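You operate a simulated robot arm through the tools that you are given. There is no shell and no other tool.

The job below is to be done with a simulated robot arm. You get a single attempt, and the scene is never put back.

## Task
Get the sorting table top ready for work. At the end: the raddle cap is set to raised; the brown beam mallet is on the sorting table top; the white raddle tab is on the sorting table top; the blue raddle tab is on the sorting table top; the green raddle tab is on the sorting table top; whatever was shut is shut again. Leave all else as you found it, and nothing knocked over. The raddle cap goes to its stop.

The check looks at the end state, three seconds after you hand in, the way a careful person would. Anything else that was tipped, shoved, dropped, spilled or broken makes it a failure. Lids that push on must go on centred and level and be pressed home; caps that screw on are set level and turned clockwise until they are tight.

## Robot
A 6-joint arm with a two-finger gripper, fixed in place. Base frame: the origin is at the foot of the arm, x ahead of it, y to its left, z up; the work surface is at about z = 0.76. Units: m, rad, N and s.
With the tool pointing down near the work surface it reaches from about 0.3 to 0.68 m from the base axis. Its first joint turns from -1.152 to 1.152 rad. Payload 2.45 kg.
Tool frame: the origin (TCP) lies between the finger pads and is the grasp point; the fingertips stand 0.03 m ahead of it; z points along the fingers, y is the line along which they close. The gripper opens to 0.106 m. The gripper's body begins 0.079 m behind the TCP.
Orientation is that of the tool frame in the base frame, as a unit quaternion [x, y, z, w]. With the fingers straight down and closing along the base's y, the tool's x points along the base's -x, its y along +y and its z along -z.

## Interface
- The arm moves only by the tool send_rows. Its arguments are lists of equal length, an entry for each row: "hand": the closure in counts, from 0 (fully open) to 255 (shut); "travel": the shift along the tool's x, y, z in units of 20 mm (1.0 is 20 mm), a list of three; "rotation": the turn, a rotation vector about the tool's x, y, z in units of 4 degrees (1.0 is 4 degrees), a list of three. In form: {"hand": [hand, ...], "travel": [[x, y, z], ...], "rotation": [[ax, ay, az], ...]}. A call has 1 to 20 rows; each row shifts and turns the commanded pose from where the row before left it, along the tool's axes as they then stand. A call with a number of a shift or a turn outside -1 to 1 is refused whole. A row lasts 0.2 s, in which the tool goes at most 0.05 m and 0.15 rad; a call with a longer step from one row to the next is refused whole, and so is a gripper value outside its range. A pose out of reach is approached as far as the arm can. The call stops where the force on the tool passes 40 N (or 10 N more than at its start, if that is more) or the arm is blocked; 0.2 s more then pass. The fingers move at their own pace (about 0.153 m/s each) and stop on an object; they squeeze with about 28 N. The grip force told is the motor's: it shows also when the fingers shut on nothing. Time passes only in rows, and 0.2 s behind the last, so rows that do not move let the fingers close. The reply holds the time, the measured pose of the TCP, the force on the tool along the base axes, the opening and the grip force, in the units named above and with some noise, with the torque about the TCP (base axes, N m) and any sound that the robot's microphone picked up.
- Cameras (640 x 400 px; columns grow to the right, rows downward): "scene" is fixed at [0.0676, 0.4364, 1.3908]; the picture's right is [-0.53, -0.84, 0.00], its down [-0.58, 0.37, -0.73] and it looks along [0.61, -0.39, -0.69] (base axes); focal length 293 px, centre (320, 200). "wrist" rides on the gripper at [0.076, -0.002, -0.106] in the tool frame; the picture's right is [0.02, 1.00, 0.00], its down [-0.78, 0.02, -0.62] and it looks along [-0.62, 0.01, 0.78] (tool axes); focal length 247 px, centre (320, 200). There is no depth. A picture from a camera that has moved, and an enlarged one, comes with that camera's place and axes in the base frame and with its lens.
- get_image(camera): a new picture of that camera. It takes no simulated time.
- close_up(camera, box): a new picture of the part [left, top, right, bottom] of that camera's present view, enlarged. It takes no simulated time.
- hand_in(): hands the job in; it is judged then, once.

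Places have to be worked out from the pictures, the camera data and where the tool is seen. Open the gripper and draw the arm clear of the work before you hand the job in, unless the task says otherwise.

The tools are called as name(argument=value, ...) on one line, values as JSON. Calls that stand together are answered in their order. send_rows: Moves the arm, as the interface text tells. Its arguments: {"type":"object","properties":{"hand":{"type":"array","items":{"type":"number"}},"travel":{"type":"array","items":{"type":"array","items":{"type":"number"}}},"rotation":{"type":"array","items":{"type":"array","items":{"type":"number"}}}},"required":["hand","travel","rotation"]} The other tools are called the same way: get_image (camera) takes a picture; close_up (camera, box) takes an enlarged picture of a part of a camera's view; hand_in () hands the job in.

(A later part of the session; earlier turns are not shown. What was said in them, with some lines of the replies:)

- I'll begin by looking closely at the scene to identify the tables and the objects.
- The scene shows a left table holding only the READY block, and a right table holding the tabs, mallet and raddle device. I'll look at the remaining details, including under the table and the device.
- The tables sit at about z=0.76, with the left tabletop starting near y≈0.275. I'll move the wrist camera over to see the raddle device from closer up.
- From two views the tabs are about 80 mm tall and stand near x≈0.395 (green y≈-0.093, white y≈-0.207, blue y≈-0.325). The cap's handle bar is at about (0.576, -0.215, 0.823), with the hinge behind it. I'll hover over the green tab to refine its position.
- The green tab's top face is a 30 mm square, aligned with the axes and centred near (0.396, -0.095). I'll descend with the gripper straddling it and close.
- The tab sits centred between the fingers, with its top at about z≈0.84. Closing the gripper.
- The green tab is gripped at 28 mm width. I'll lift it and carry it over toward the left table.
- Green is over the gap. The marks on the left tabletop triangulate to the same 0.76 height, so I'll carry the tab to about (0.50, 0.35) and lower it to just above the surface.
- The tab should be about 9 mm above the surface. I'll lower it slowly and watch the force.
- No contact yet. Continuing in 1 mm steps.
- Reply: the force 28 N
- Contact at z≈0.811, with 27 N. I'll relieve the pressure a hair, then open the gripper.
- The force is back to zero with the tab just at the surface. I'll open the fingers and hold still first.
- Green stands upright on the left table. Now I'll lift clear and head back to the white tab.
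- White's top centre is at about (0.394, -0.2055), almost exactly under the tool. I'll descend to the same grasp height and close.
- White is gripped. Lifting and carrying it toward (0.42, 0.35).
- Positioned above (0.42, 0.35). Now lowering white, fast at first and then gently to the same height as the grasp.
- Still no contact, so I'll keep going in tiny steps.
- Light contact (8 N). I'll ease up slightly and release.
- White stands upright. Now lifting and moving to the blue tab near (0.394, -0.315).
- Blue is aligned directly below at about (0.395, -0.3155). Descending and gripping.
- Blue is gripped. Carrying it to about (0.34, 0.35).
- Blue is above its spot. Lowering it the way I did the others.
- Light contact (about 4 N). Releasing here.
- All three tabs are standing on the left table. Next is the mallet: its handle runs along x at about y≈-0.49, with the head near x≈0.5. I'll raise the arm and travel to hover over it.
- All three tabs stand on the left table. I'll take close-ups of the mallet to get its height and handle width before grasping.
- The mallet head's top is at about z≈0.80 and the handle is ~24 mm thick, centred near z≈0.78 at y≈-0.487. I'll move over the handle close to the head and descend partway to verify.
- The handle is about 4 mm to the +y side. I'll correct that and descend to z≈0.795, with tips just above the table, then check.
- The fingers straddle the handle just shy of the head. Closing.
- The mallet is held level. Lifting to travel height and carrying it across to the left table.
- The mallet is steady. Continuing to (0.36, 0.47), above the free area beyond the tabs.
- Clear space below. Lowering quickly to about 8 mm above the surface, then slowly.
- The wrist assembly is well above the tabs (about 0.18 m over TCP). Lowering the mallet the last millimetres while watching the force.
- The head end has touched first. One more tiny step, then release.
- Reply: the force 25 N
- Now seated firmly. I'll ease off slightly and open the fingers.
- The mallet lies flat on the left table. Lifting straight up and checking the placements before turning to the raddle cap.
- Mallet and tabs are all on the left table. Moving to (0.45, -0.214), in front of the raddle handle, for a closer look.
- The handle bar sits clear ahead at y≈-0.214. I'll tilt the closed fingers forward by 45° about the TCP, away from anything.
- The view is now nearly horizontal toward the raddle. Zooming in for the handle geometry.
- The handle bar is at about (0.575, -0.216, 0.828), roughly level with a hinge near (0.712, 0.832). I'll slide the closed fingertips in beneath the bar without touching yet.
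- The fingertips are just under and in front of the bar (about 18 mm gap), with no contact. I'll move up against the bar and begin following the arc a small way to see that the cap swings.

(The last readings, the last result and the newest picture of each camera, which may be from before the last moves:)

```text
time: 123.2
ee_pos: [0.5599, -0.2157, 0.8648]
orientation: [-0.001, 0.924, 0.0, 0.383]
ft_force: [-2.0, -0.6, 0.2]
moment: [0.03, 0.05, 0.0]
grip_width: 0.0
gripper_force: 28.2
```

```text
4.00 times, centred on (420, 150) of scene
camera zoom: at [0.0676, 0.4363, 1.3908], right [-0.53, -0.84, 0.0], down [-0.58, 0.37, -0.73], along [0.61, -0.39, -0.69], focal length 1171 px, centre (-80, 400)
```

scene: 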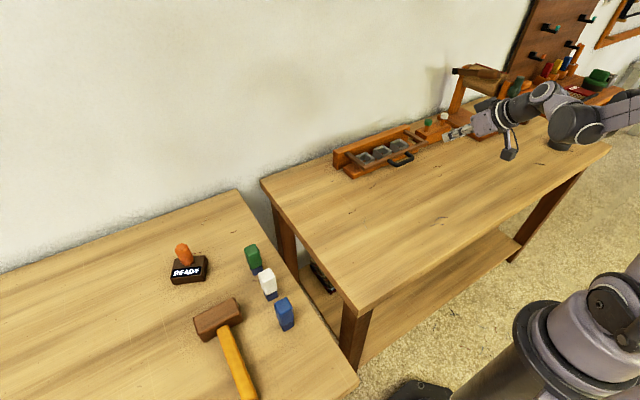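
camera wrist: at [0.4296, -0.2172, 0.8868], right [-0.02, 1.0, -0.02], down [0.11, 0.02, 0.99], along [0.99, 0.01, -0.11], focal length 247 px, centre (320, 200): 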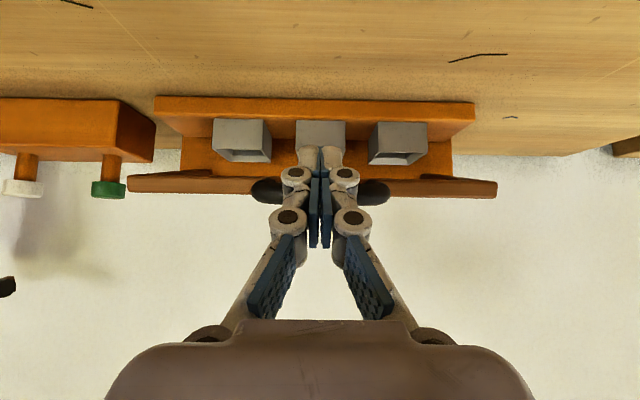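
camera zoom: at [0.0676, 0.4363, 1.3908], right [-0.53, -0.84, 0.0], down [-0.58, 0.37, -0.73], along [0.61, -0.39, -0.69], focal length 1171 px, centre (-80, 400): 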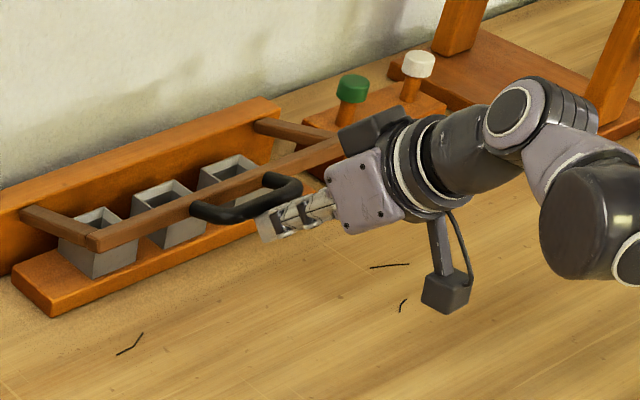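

The cap is swinging up with the handle, under very low force (~2 N). Continuing along the arc.

send_rows(hand=[255, 255, 255, 255, 255, 255], travel=[[-0.655, 0, -0.292], [-0.682, 0, -0.222], [-0.7015, 0, -0.149], [-0.713, 0, -0.075], [-0.717, 0, 0], [0, 0, 0]], rotation=[[0, 0, 0], [0, 0, 0], [0, 0, 0], [0, 0, 0], [0, 0, 0], [0, 0, 0]])

get_image(camera="wrist")

close_up(camera="scene", box=[340, 80, 500, 180])

```text
time: 124.6
ee_pos: [0.5977, -0.215, 0.9242]
orientation: [0.0, 0.924, 0.0, 0.382]
ft_force: [-0.3, -0.7, -0.8]
moment: [0.01, 0.02, -0.01]
grip_width: 0.0059
gripper_force: 28.7
```

```text
taken
camera wrist: at [0.4681, -0.2167, 0.9475], right [-0.02, 1.0, -0.02], down [0.11, 0.02, 0.99], along [0.99, 0.01, -0.11], focal length 247 px, centre (320, 200)
```

wrist: 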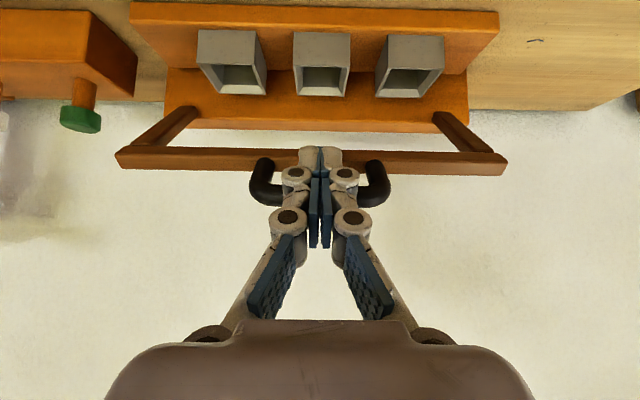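

```text
4.00 times, centred on (420, 130) of scene
camera zoom: at [0.0676, 0.4364, 1.3908], right [-0.53, -0.84, 0.0], down [-0.58, 0.37, -0.73], along [0.61, -0.39, -0.69], focal length 1171 px, centre (-80, 480)
```

zoom: 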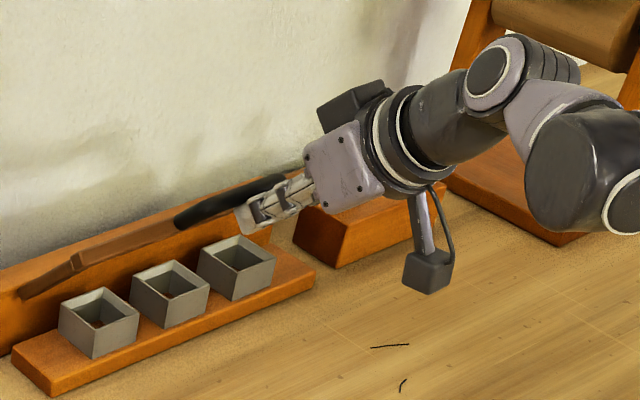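

The cap is at about 45°. The gripper reads a 6 mm opening, so I'll take a closer look before going on.

close_up(camera="wrist", box=[240, 130, 400, 250])

close_up(camera="scene", box=[380, 110, 440, 150])

send_rows(hand=[255], travel=[[0, 0, 0]], rotation=[[0, 0, 0]])

```text
3.33 times, centred on (320, 190) of wrist
camera zoom: at [0.4681, -0.2167, 0.9475], right [-0.02, 1.0, -0.02], down [0.11, 0.02, 0.99], along [0.99, 0.01, -0.11], focal length 823 px, centre (320, 233)
```

zoom: 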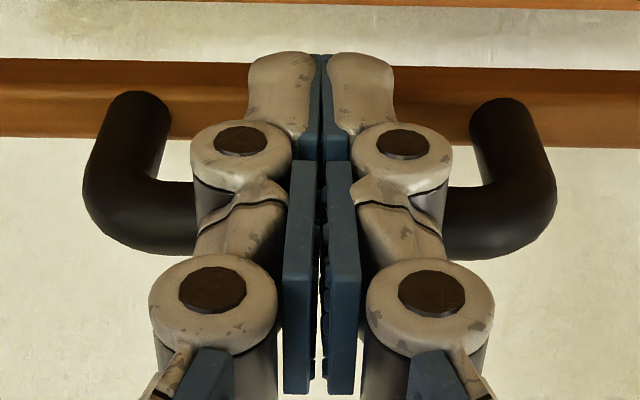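

```text
10.00 times, centred on (410, 130) of scene
camera zoom: at [0.0676, 0.4364, 1.3908], right [-0.53, -0.84, 0.0], down [-0.58, 0.37, -0.73], along [0.61, -0.39, -0.69], focal length 2928 px, centre (-580, 900)
```

zoom: 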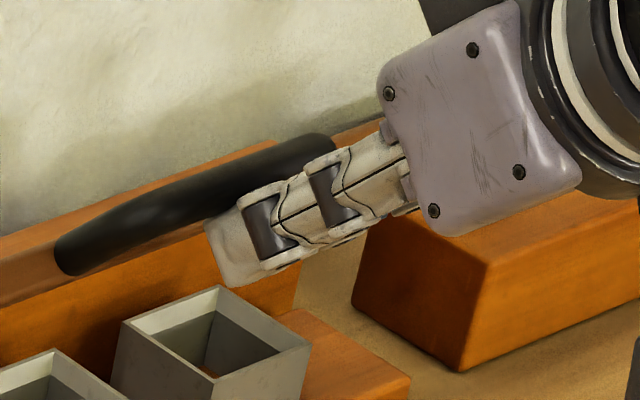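

```text
time: 125.0
ee_pos: [0.5978, -0.2145, 0.9244]
orientation: [0.001, 0.924, -0.001, 0.382]
ft_force: [0.3, 0.1, -0.1]
moment: [0.03, 0.0, 0.0]
grip_width: 0.0
gripper_force: 28.8
```

The reading is back to 0, so it was a blip. The cap holds by friction with nearly no load. Continuing up along the arc.

send_rows(hand=[255, 255, 255, 255, 255], travel=[[-0.713, 0, 0.075], [-0.7015, 0, 0.149], [-0.682, 0, 0.222], [-0.655, 0, 0.292], [0, 0, 0]], rotation=[[0, 0, 0], [0, 0, 0], [0, 0, 0], [0, 0, 0], [0, 0, 0]])

get_image(camera="wrist")

close_up(camera="scene", box=[340, 70, 500, 170])

```text
time: 126.2
ee_pos: [0.6465, -0.2167, 0.9551]
orientation: [0.0, 0.924, 0.0, 0.383]
ft_force: [0.1, -0.2, -0.7]
moment: [-0.01, -0.01, -0.01]
grip_width: 0.0
gripper_force: 29.3
```

```text
taken
camera wrist: at [0.517, -0.2164, 0.9764], right [-0.02, 1.0, -0.02], down [0.11, 0.02, 0.99], along [0.99, 0.01, -0.11], focal length 247 px, centre (320, 200)
```

wrist: 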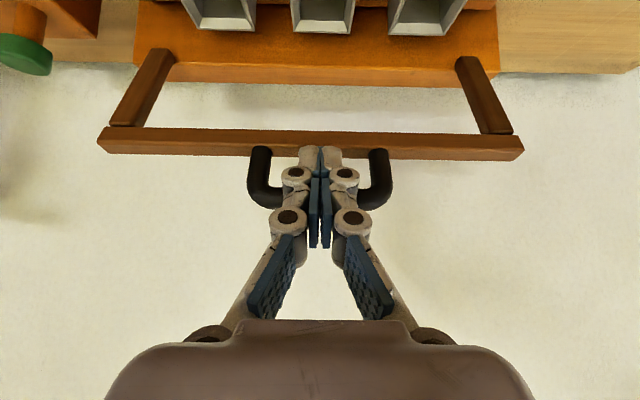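

```text
4.00 times, centred on (420, 120) of scene
camera zoom: at [0.0676, 0.4364, 1.3908], right [-0.53, -0.84, 0.0], down [-0.58, 0.37, -0.73], along [0.61, -0.39, -0.69], focal length 1171 px, centre (-80, 520)
```

zoom: 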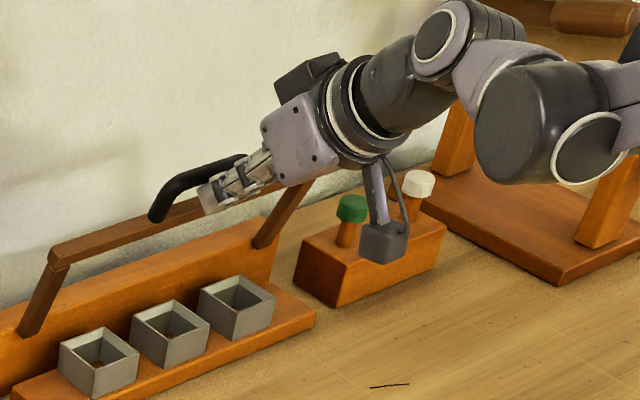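

The cap is near 70° and moving freely. Continuing toward vertical while watching for the stop.

send_rows(hand=[255, 255, 255, 255], travel=[[-0.621, 0, 0.3585], [-0.58, 0, 0.4215], [-0.533, 0, 0.48], [0, 0, 0]], rotation=[[0, 0, 0], [0, 0, 0], [0, 0, 0], [0, 0, 0]])

get_image(camera="wrist")

close_up(camera="scene", box=[340, 70, 500, 170])

```text
time: 127.2
ee_pos: [0.6918, -0.2148, 0.9598]
orientation: [-0.001, 0.924, 0.001, 0.382]
ft_force: [-0.9, 0.2, -1.3]
moment: [-0.02, 0.01, -0.01]
grip_width: 0.0
gripper_force: 28.3
```

```text
taken
camera wrist: at [0.5616, -0.216, 0.9819], right [-0.02, 1.0, -0.02], down [0.11, 0.02, 0.99], along [0.99, 0.01, -0.11], focal length 247 px, centre (320, 200)
```

wrist: 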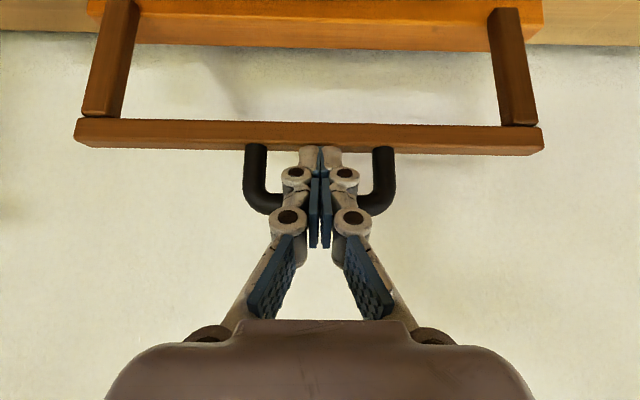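

```text
4.00 times, centred on (420, 120) of scene
camera zoom: at [0.0676, 0.4364, 1.3908], right [-0.53, -0.84, 0.0], down [-0.58, 0.37, -0.73], along [0.61, -0.39, -0.69], focal length 1171 px, centre (-80, 520)
```

zoom: 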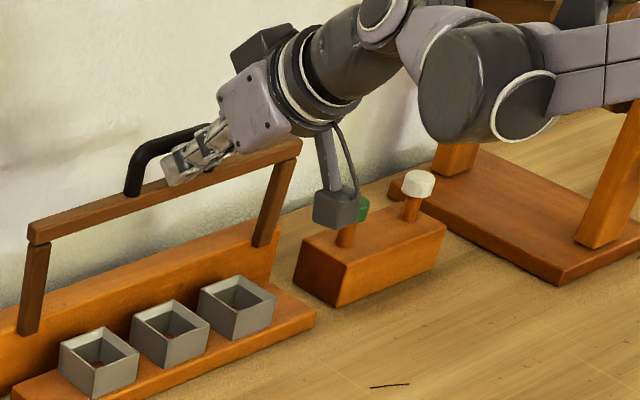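

The cap is close to vertical with still no stop felt. I'll go on in small steps past 90°.

send_rows(hand=[255, 255, 255, 255], travel=[[-0.25, 0, 0.26], [-0.24, 0, 0.27], [-0.22, 0, 0.28], [0, 0, 0]], rotation=[[0, 0, 0], [0, 0, 0], [0, 0, 0], [0, 0, 0]])

get_image(camera="wrist")

close_up(camera="scene", box=[330, 70, 470, 170])

```text
time: 127.8
ee_pos: [0.6951, -0.2159, 0.9564]
orientation: [-0.001, 0.927, 0.0, 0.375]
ft_force: [-18.0, 2.9, 7.8]
moment: [0.08, 0.37, 0.06]
grip_width: 0.006
gripper_force: 28.8
stopped in row 2: the force on the tool passed its limit at 50 N (the readings are from after the stop); the commanded pose is now the measured one
```

```text
taken
camera wrist: at [0.5659, -0.2176, 0.9814], right [-0.02, 1.0, -0.01], down [0.13, 0.02, 0.99], along [0.99, 0.02, -0.13], focal length 247 px, centre (320, 200)
```

wrist: 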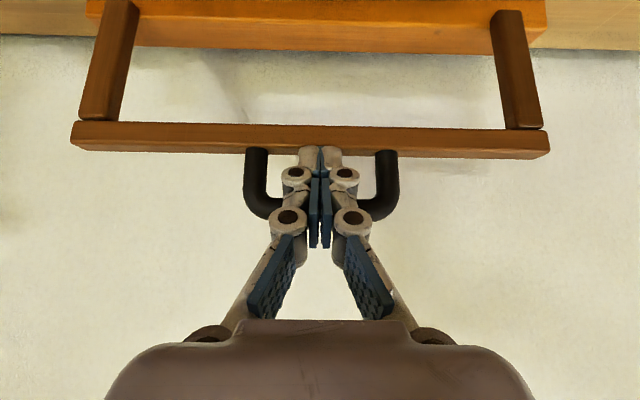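

```text
4.00 times, centred on (400, 120) of scene
camera zoom: at [0.067, 0.4365, 1.3908], right [-0.53, -0.84, 0.0], down [-0.58, 0.37, -0.73], along [0.61, -0.39, -0.69], focal length 1171 px, centre (0, 520)
```

zoom: 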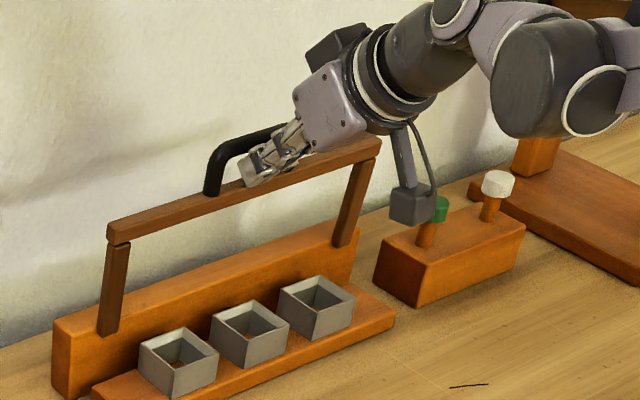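

The force jumped at about 90°, but it is mostly axial, so my fingertips may be touching the cap's front bar. I'll slide the fingers back 12 mm along their axis and then push again squarely on the handle to confirm the stop.

send_rows(hand=[255, 255, 255, 255], travel=[[0, 0, -0.2], [0, 0, -0.2], [0, 0, -0.2], [0, 0, 0]], rotation=[[0, 0, 0], [0, 0, 0], [0, 0, 0], [0, 0, 0]])

close_up(camera="wrist", box=[60, 0, 580, 260])

close_up(camera="scene", box=[330, 70, 470, 170])

```text
time: 128.8
ee_pos: [0.6877, -0.2158, 0.9655]
orientation: [-0.001, 0.927, 0.0, 0.374]
ft_force: [-7.7, 0.0, -23.0]
moment: [-0.01, 0.43, -0.02]
grip_width: 0.0061
gripper_force: 28.2
```

```text
1.23 times, centred on (320, 130) of wrist
camera zoom: at [0.5585, -0.218, 0.9895], right [-0.02, 1.0, -0.01], down [0.13, 0.02, 0.99], along [0.99, 0.02, -0.13], focal length 304 px, centre (320, 286)
```

zoom: 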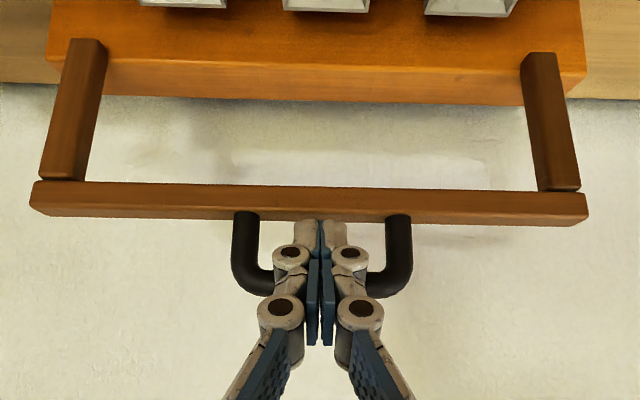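

```text
4.00 times, centred on (400, 120) of scene
camera zoom: at [0.0679, 0.4362, 1.3909], right [-0.53, -0.84, 0.0], down [-0.58, 0.37, -0.73], along [0.61, -0.39, -0.69], focal length 1171 px, centre (0, 520)
```

zoom: 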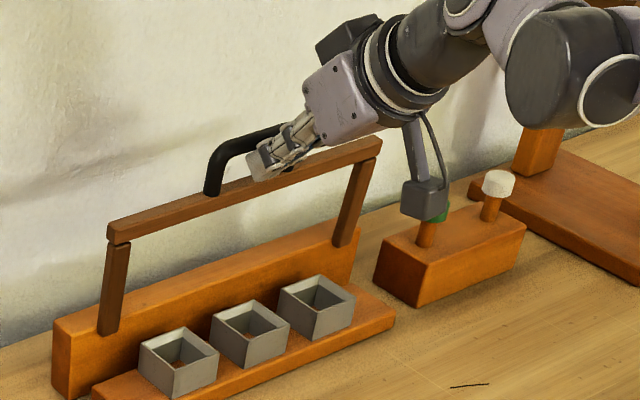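

Now 22 N presses squarely through the handle bar and the cap hasn't moved, so it's at its stop (about 90°). I'll ease off slightly and check whether it stays there.

send_rows(hand=[255, 255, 255, 255], travel=[[0.1, 0, 0], [0.1, 0, 0], [0.1, 0, 0], [0, 0, 0]], rotation=[[0, 0, 0], [0, 0, 0], [0, 0, 0], [0, 0, 0]])

close_up(camera="wrist", box=[60, 0, 580, 260])

close_up(camera="scene", box=[330, 70, 470, 170])

```text
time: 129.8
ee_pos: [0.6845, -0.216, 0.9609]
orientation: [-0.001, 0.926, 0.0, 0.377]
ft_force: [0.8, 0.4, -0.8]
moment: [-0.02, -0.01, -0.03]
grip_width: 0.0002
gripper_force: 28.8
```

```text
1.23 times, centred on (320, 130) of wrist
camera zoom: at [0.555, -0.2172, 0.9859], right [-0.02, 1.0, -0.01], down [0.13, 0.02, 0.99], along [0.99, 0.02, -0.13], focal length 304 px, centre (320, 286)
```

zoom: 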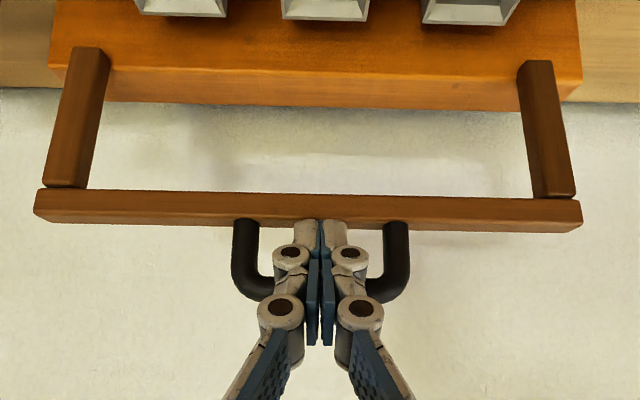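

```text
4.00 times, centred on (400, 120) of scene
camera zoom: at [0.0676, 0.4364, 1.3908], right [-0.53, -0.84, 0.0], down [-0.58, 0.37, -0.73], along [0.61, -0.39, -0.69], focal length 1171 px, centre (0, 520)
```

zoom: 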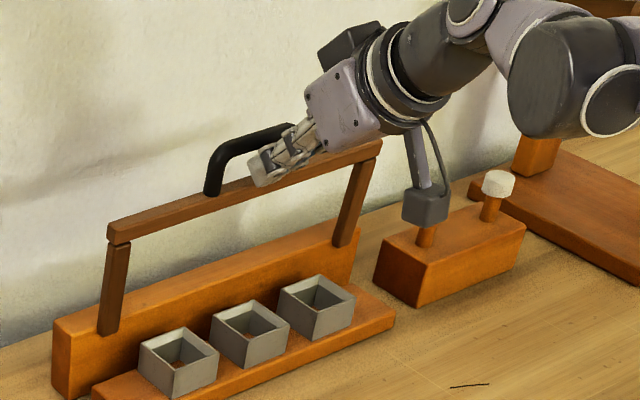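

The force is zero and the cap remains upright at its stop. I'll withdraw the fingers along their own axis, away from the handle.

send_rows(hand=[255, 255, 255, 255, 255, 255, 255, 255, 255], travel=[[0, 0, -0.4], [0.05, 0, -0.6], [0.1, 0, -0.8], [0.2, 0, -1], [0.2, 0, -1], [0.2, 0, -1], [0.2, 0, -1], [0.2, 0, -1], [0, 0, 0]], rotation=[[0, 0, 0], [0, 0, 0], [0, 0, 0], [0, 0, 0], [0, 0, 0], [0, 0, 0], [0, 0, 0], [0, 0, 0], [0, 0, 0]])

get_image(camera="wrist")

close_up(camera="scene", box=[330, 70, 490, 170])

```text
time: 131.8
ee_pos: [0.5736, -0.2164, 1.0436]
orientation: [-0.001, 0.927, 0.0, 0.376]
ft_force: [-0.1, -0.8, 0.2]
moment: [0.0, 0.0, 0.0]
grip_width: 0.0
gripper_force: 28.8
```

```text
taken
camera wrist: at [0.4427, -0.2185, 1.0676], right [-0.02, 1.0, -0.01], down [0.13, 0.02, 0.99], along [0.99, 0.02, -0.13], focal length 247 px, centre (320, 200)
```

wrist: 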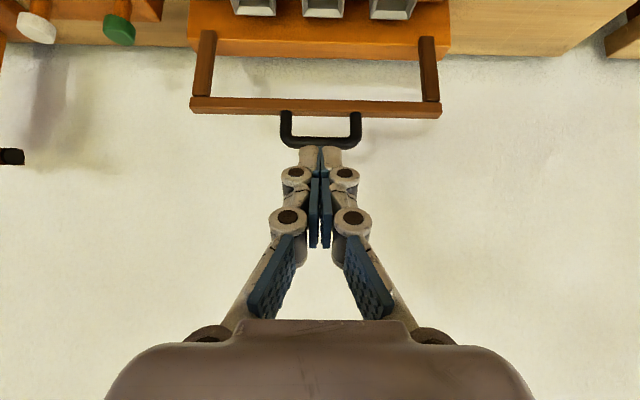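

```text
4.00 times, centred on (410, 120) of scene
camera zoom: at [0.0676, 0.4364, 1.3908], right [-0.53, -0.84, 0.0], down [-0.58, 0.37, -0.73], along [0.61, -0.39, -0.69], focal length 1171 px, centre (-40, 520)
```

zoom: 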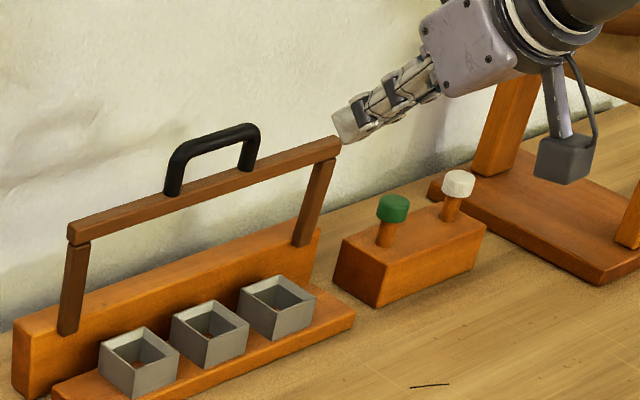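

The cap stays upright exactly where it was when pressed against the stop. I'll back away further, return the tool to vertical and open the gripper.

send_rows(hand=[255, 255, 255, 255, 255, 255, 200, 150, 100, 50, 0, 0, 0, 0, 0, 0], travel=[[0, 0, -1], [0, 0, -1], [0, 0, -1], [0, 0, -1], [0, 0, 0], [0, 0, 0], [0, 0, 0], [0, 0, 0], [0, 0, 0], [0, 0, 0], [0, 0, 0], [0, 0, 0], [0, 0, 0], [0, 0, 0], [0, 0, 0], [0, 0, 0]], rotation=[[0, 0, 0], [0, 0, 0], [0, 0, 0], [0, 0, 0], [0, 1, 0], [0, 1, 0], [0, 1, 0], [0, 1, 0], [0, 1, 0], [0, 1, 0], [0, 1, 0], [0, 1, 0], [0, 1, 0], [0, 1, 0], [0, 1, 0], [0, 0, 0]])

send_rows(hand=[0, 0, 0, 0, 0, 0, 0, 0, 0, 0, 0, 0, 0, 0, 0, 0, 0, 0], travel=[[0.3, 1, 0], [0.3, 1, 0], [0.3, 1, 0], [0.3, 1, 0], [0.3, 1, 0], [0.3, 1, 0], [0.3, 1, 0], [0.3, 1, 0], [0.3, 1, 0], [0.3, 1, 0], [0.3, 1, 0], [0.3, 1, 0], [0.3, 1, 0], [0.3, 1, 0], [0.3, 1, 0], [0.3, 1, 0], [0.3, 1, 0], [0, 0, 0]], rotation=[[0, 0, 0], [0, 0, 0], [0, 0, 0], [0, 0, 0], [0, 0, 0], [0, 0, 0], [0, 0, 0], [0, 0, 0], [0, 0, 0], [0, 0, 0], [0, 0, 0], [0, 0, 0], [0, 0, 0], [0, 0, 0], [0, 0, 0], [0, 0, 0], [0, 0, 0], [0, 0, 0]])

get_image(camera="scene")

get_image(camera="wrist")

```text
time: 135.2
ee_pos: [0.5179, -0.2163, 1.0993]
orientation: [-0.001, 1.0, 0.0, 0.001]
ft_force: [-0.1, 0.8, 0.7]
moment: [0.01, 0.01, 0.04]
grip_width: 0.1061
gripper_force: 0.1
```

```text
time: 138.9
ee_pos: [0.4156, 0.1225, 1.0972]
orientation: [-0.001, 1.0, 0.001, 0.002]
ft_force: [-0.2, -0.3, 0.0]
moment: [0.04, 0.0, -0.01]
grip_width: 0.106
gripper_force: 0.1
```

```text
taken
```

scene: 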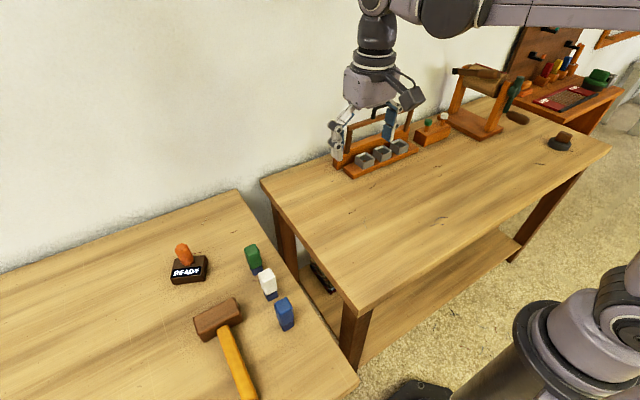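

```text
taken
camera wrist: at [0.3386, 0.1207, 1.2054], right [-0.02, 1.0, 0.0], down [0.78, 0.02, 0.62], along [0.62, 0.01, -0.78], focal length 247 px, centre (320, 200)
```

wrist: 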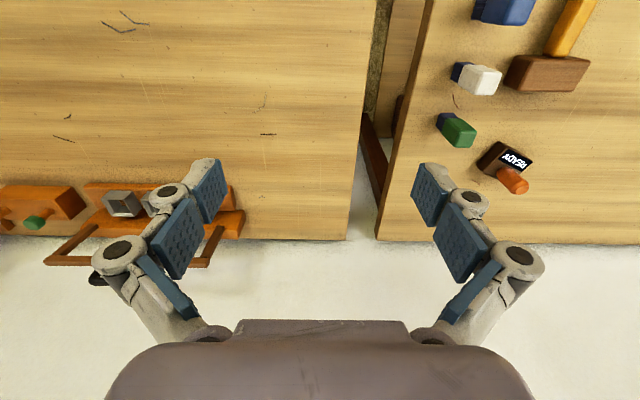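

Everything looks in place. A final close check of the left tabletop and the raised cap before handing in.

close_up(camera="scene", box=[150, 220, 350, 400])

close_up(camera="scene", box=[320, 70, 480, 190])

```text
2.22 times, centred on (250, 310) of scene
camera zoom: at [0.0676, 0.4364, 1.3908], right [-0.53, -0.84, 0.0], down [-0.58, 0.37, -0.73], along [0.61, -0.39, -0.69], focal length 651 px, centre (476, -44)
```

zoom: 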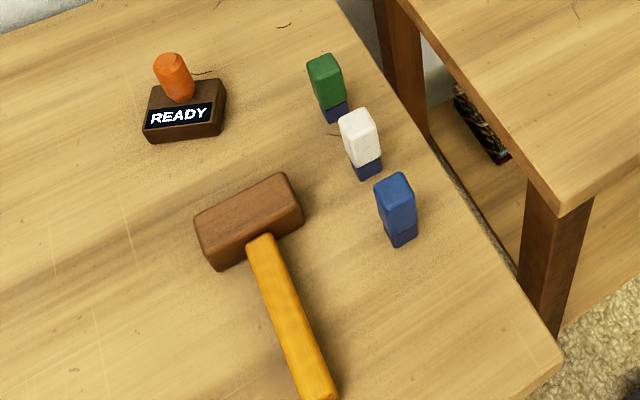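

```text
3.33 times, centred on (400, 130) of scene
camera zoom: at [0.0676, 0.4364, 1.3908], right [-0.53, -0.84, 0.0], down [-0.58, 0.37, -0.73], along [0.61, -0.39, -0.69], focal length 976 px, centre (53, 433)
```

zoom: 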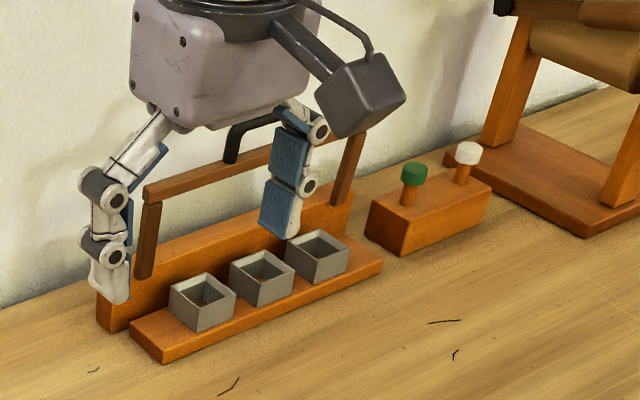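

The three tabs are standing and the mallet is flat on the left tabletop. The READY block and the other items haven't moved, and the cap is up at its stop. The gripper is open and the arm is clear, so I'm handing in.

hand_in()

```text
The job is handed in.
```

I've handed the job in, and the last pictures match what you asked for. The result of the check hasn't come back to me.

- **Tabs:** the green, white and blue raddle tabs are standing upright on the left table.
- **Mallet:** the brown beam mallet lies flat beside them.
- **Raddle cap:** it is raised to about 90°. There it resisted a push of about 22 N without moving, so I took that as its stop. It stayed up after I let go.
- **Everything else:** I saw nothing knocked over or shifted, and I opened nothing that needed shutting again. The gripper is open and the arm is drawn clear.

**Which table:** nothing in the scene labels the sorting table. I took it to be the left one, because the tabs and mallet all started on the right table and the left one held only the READY block. If the right table was meant, the mallet and tabs are in the wrong place.
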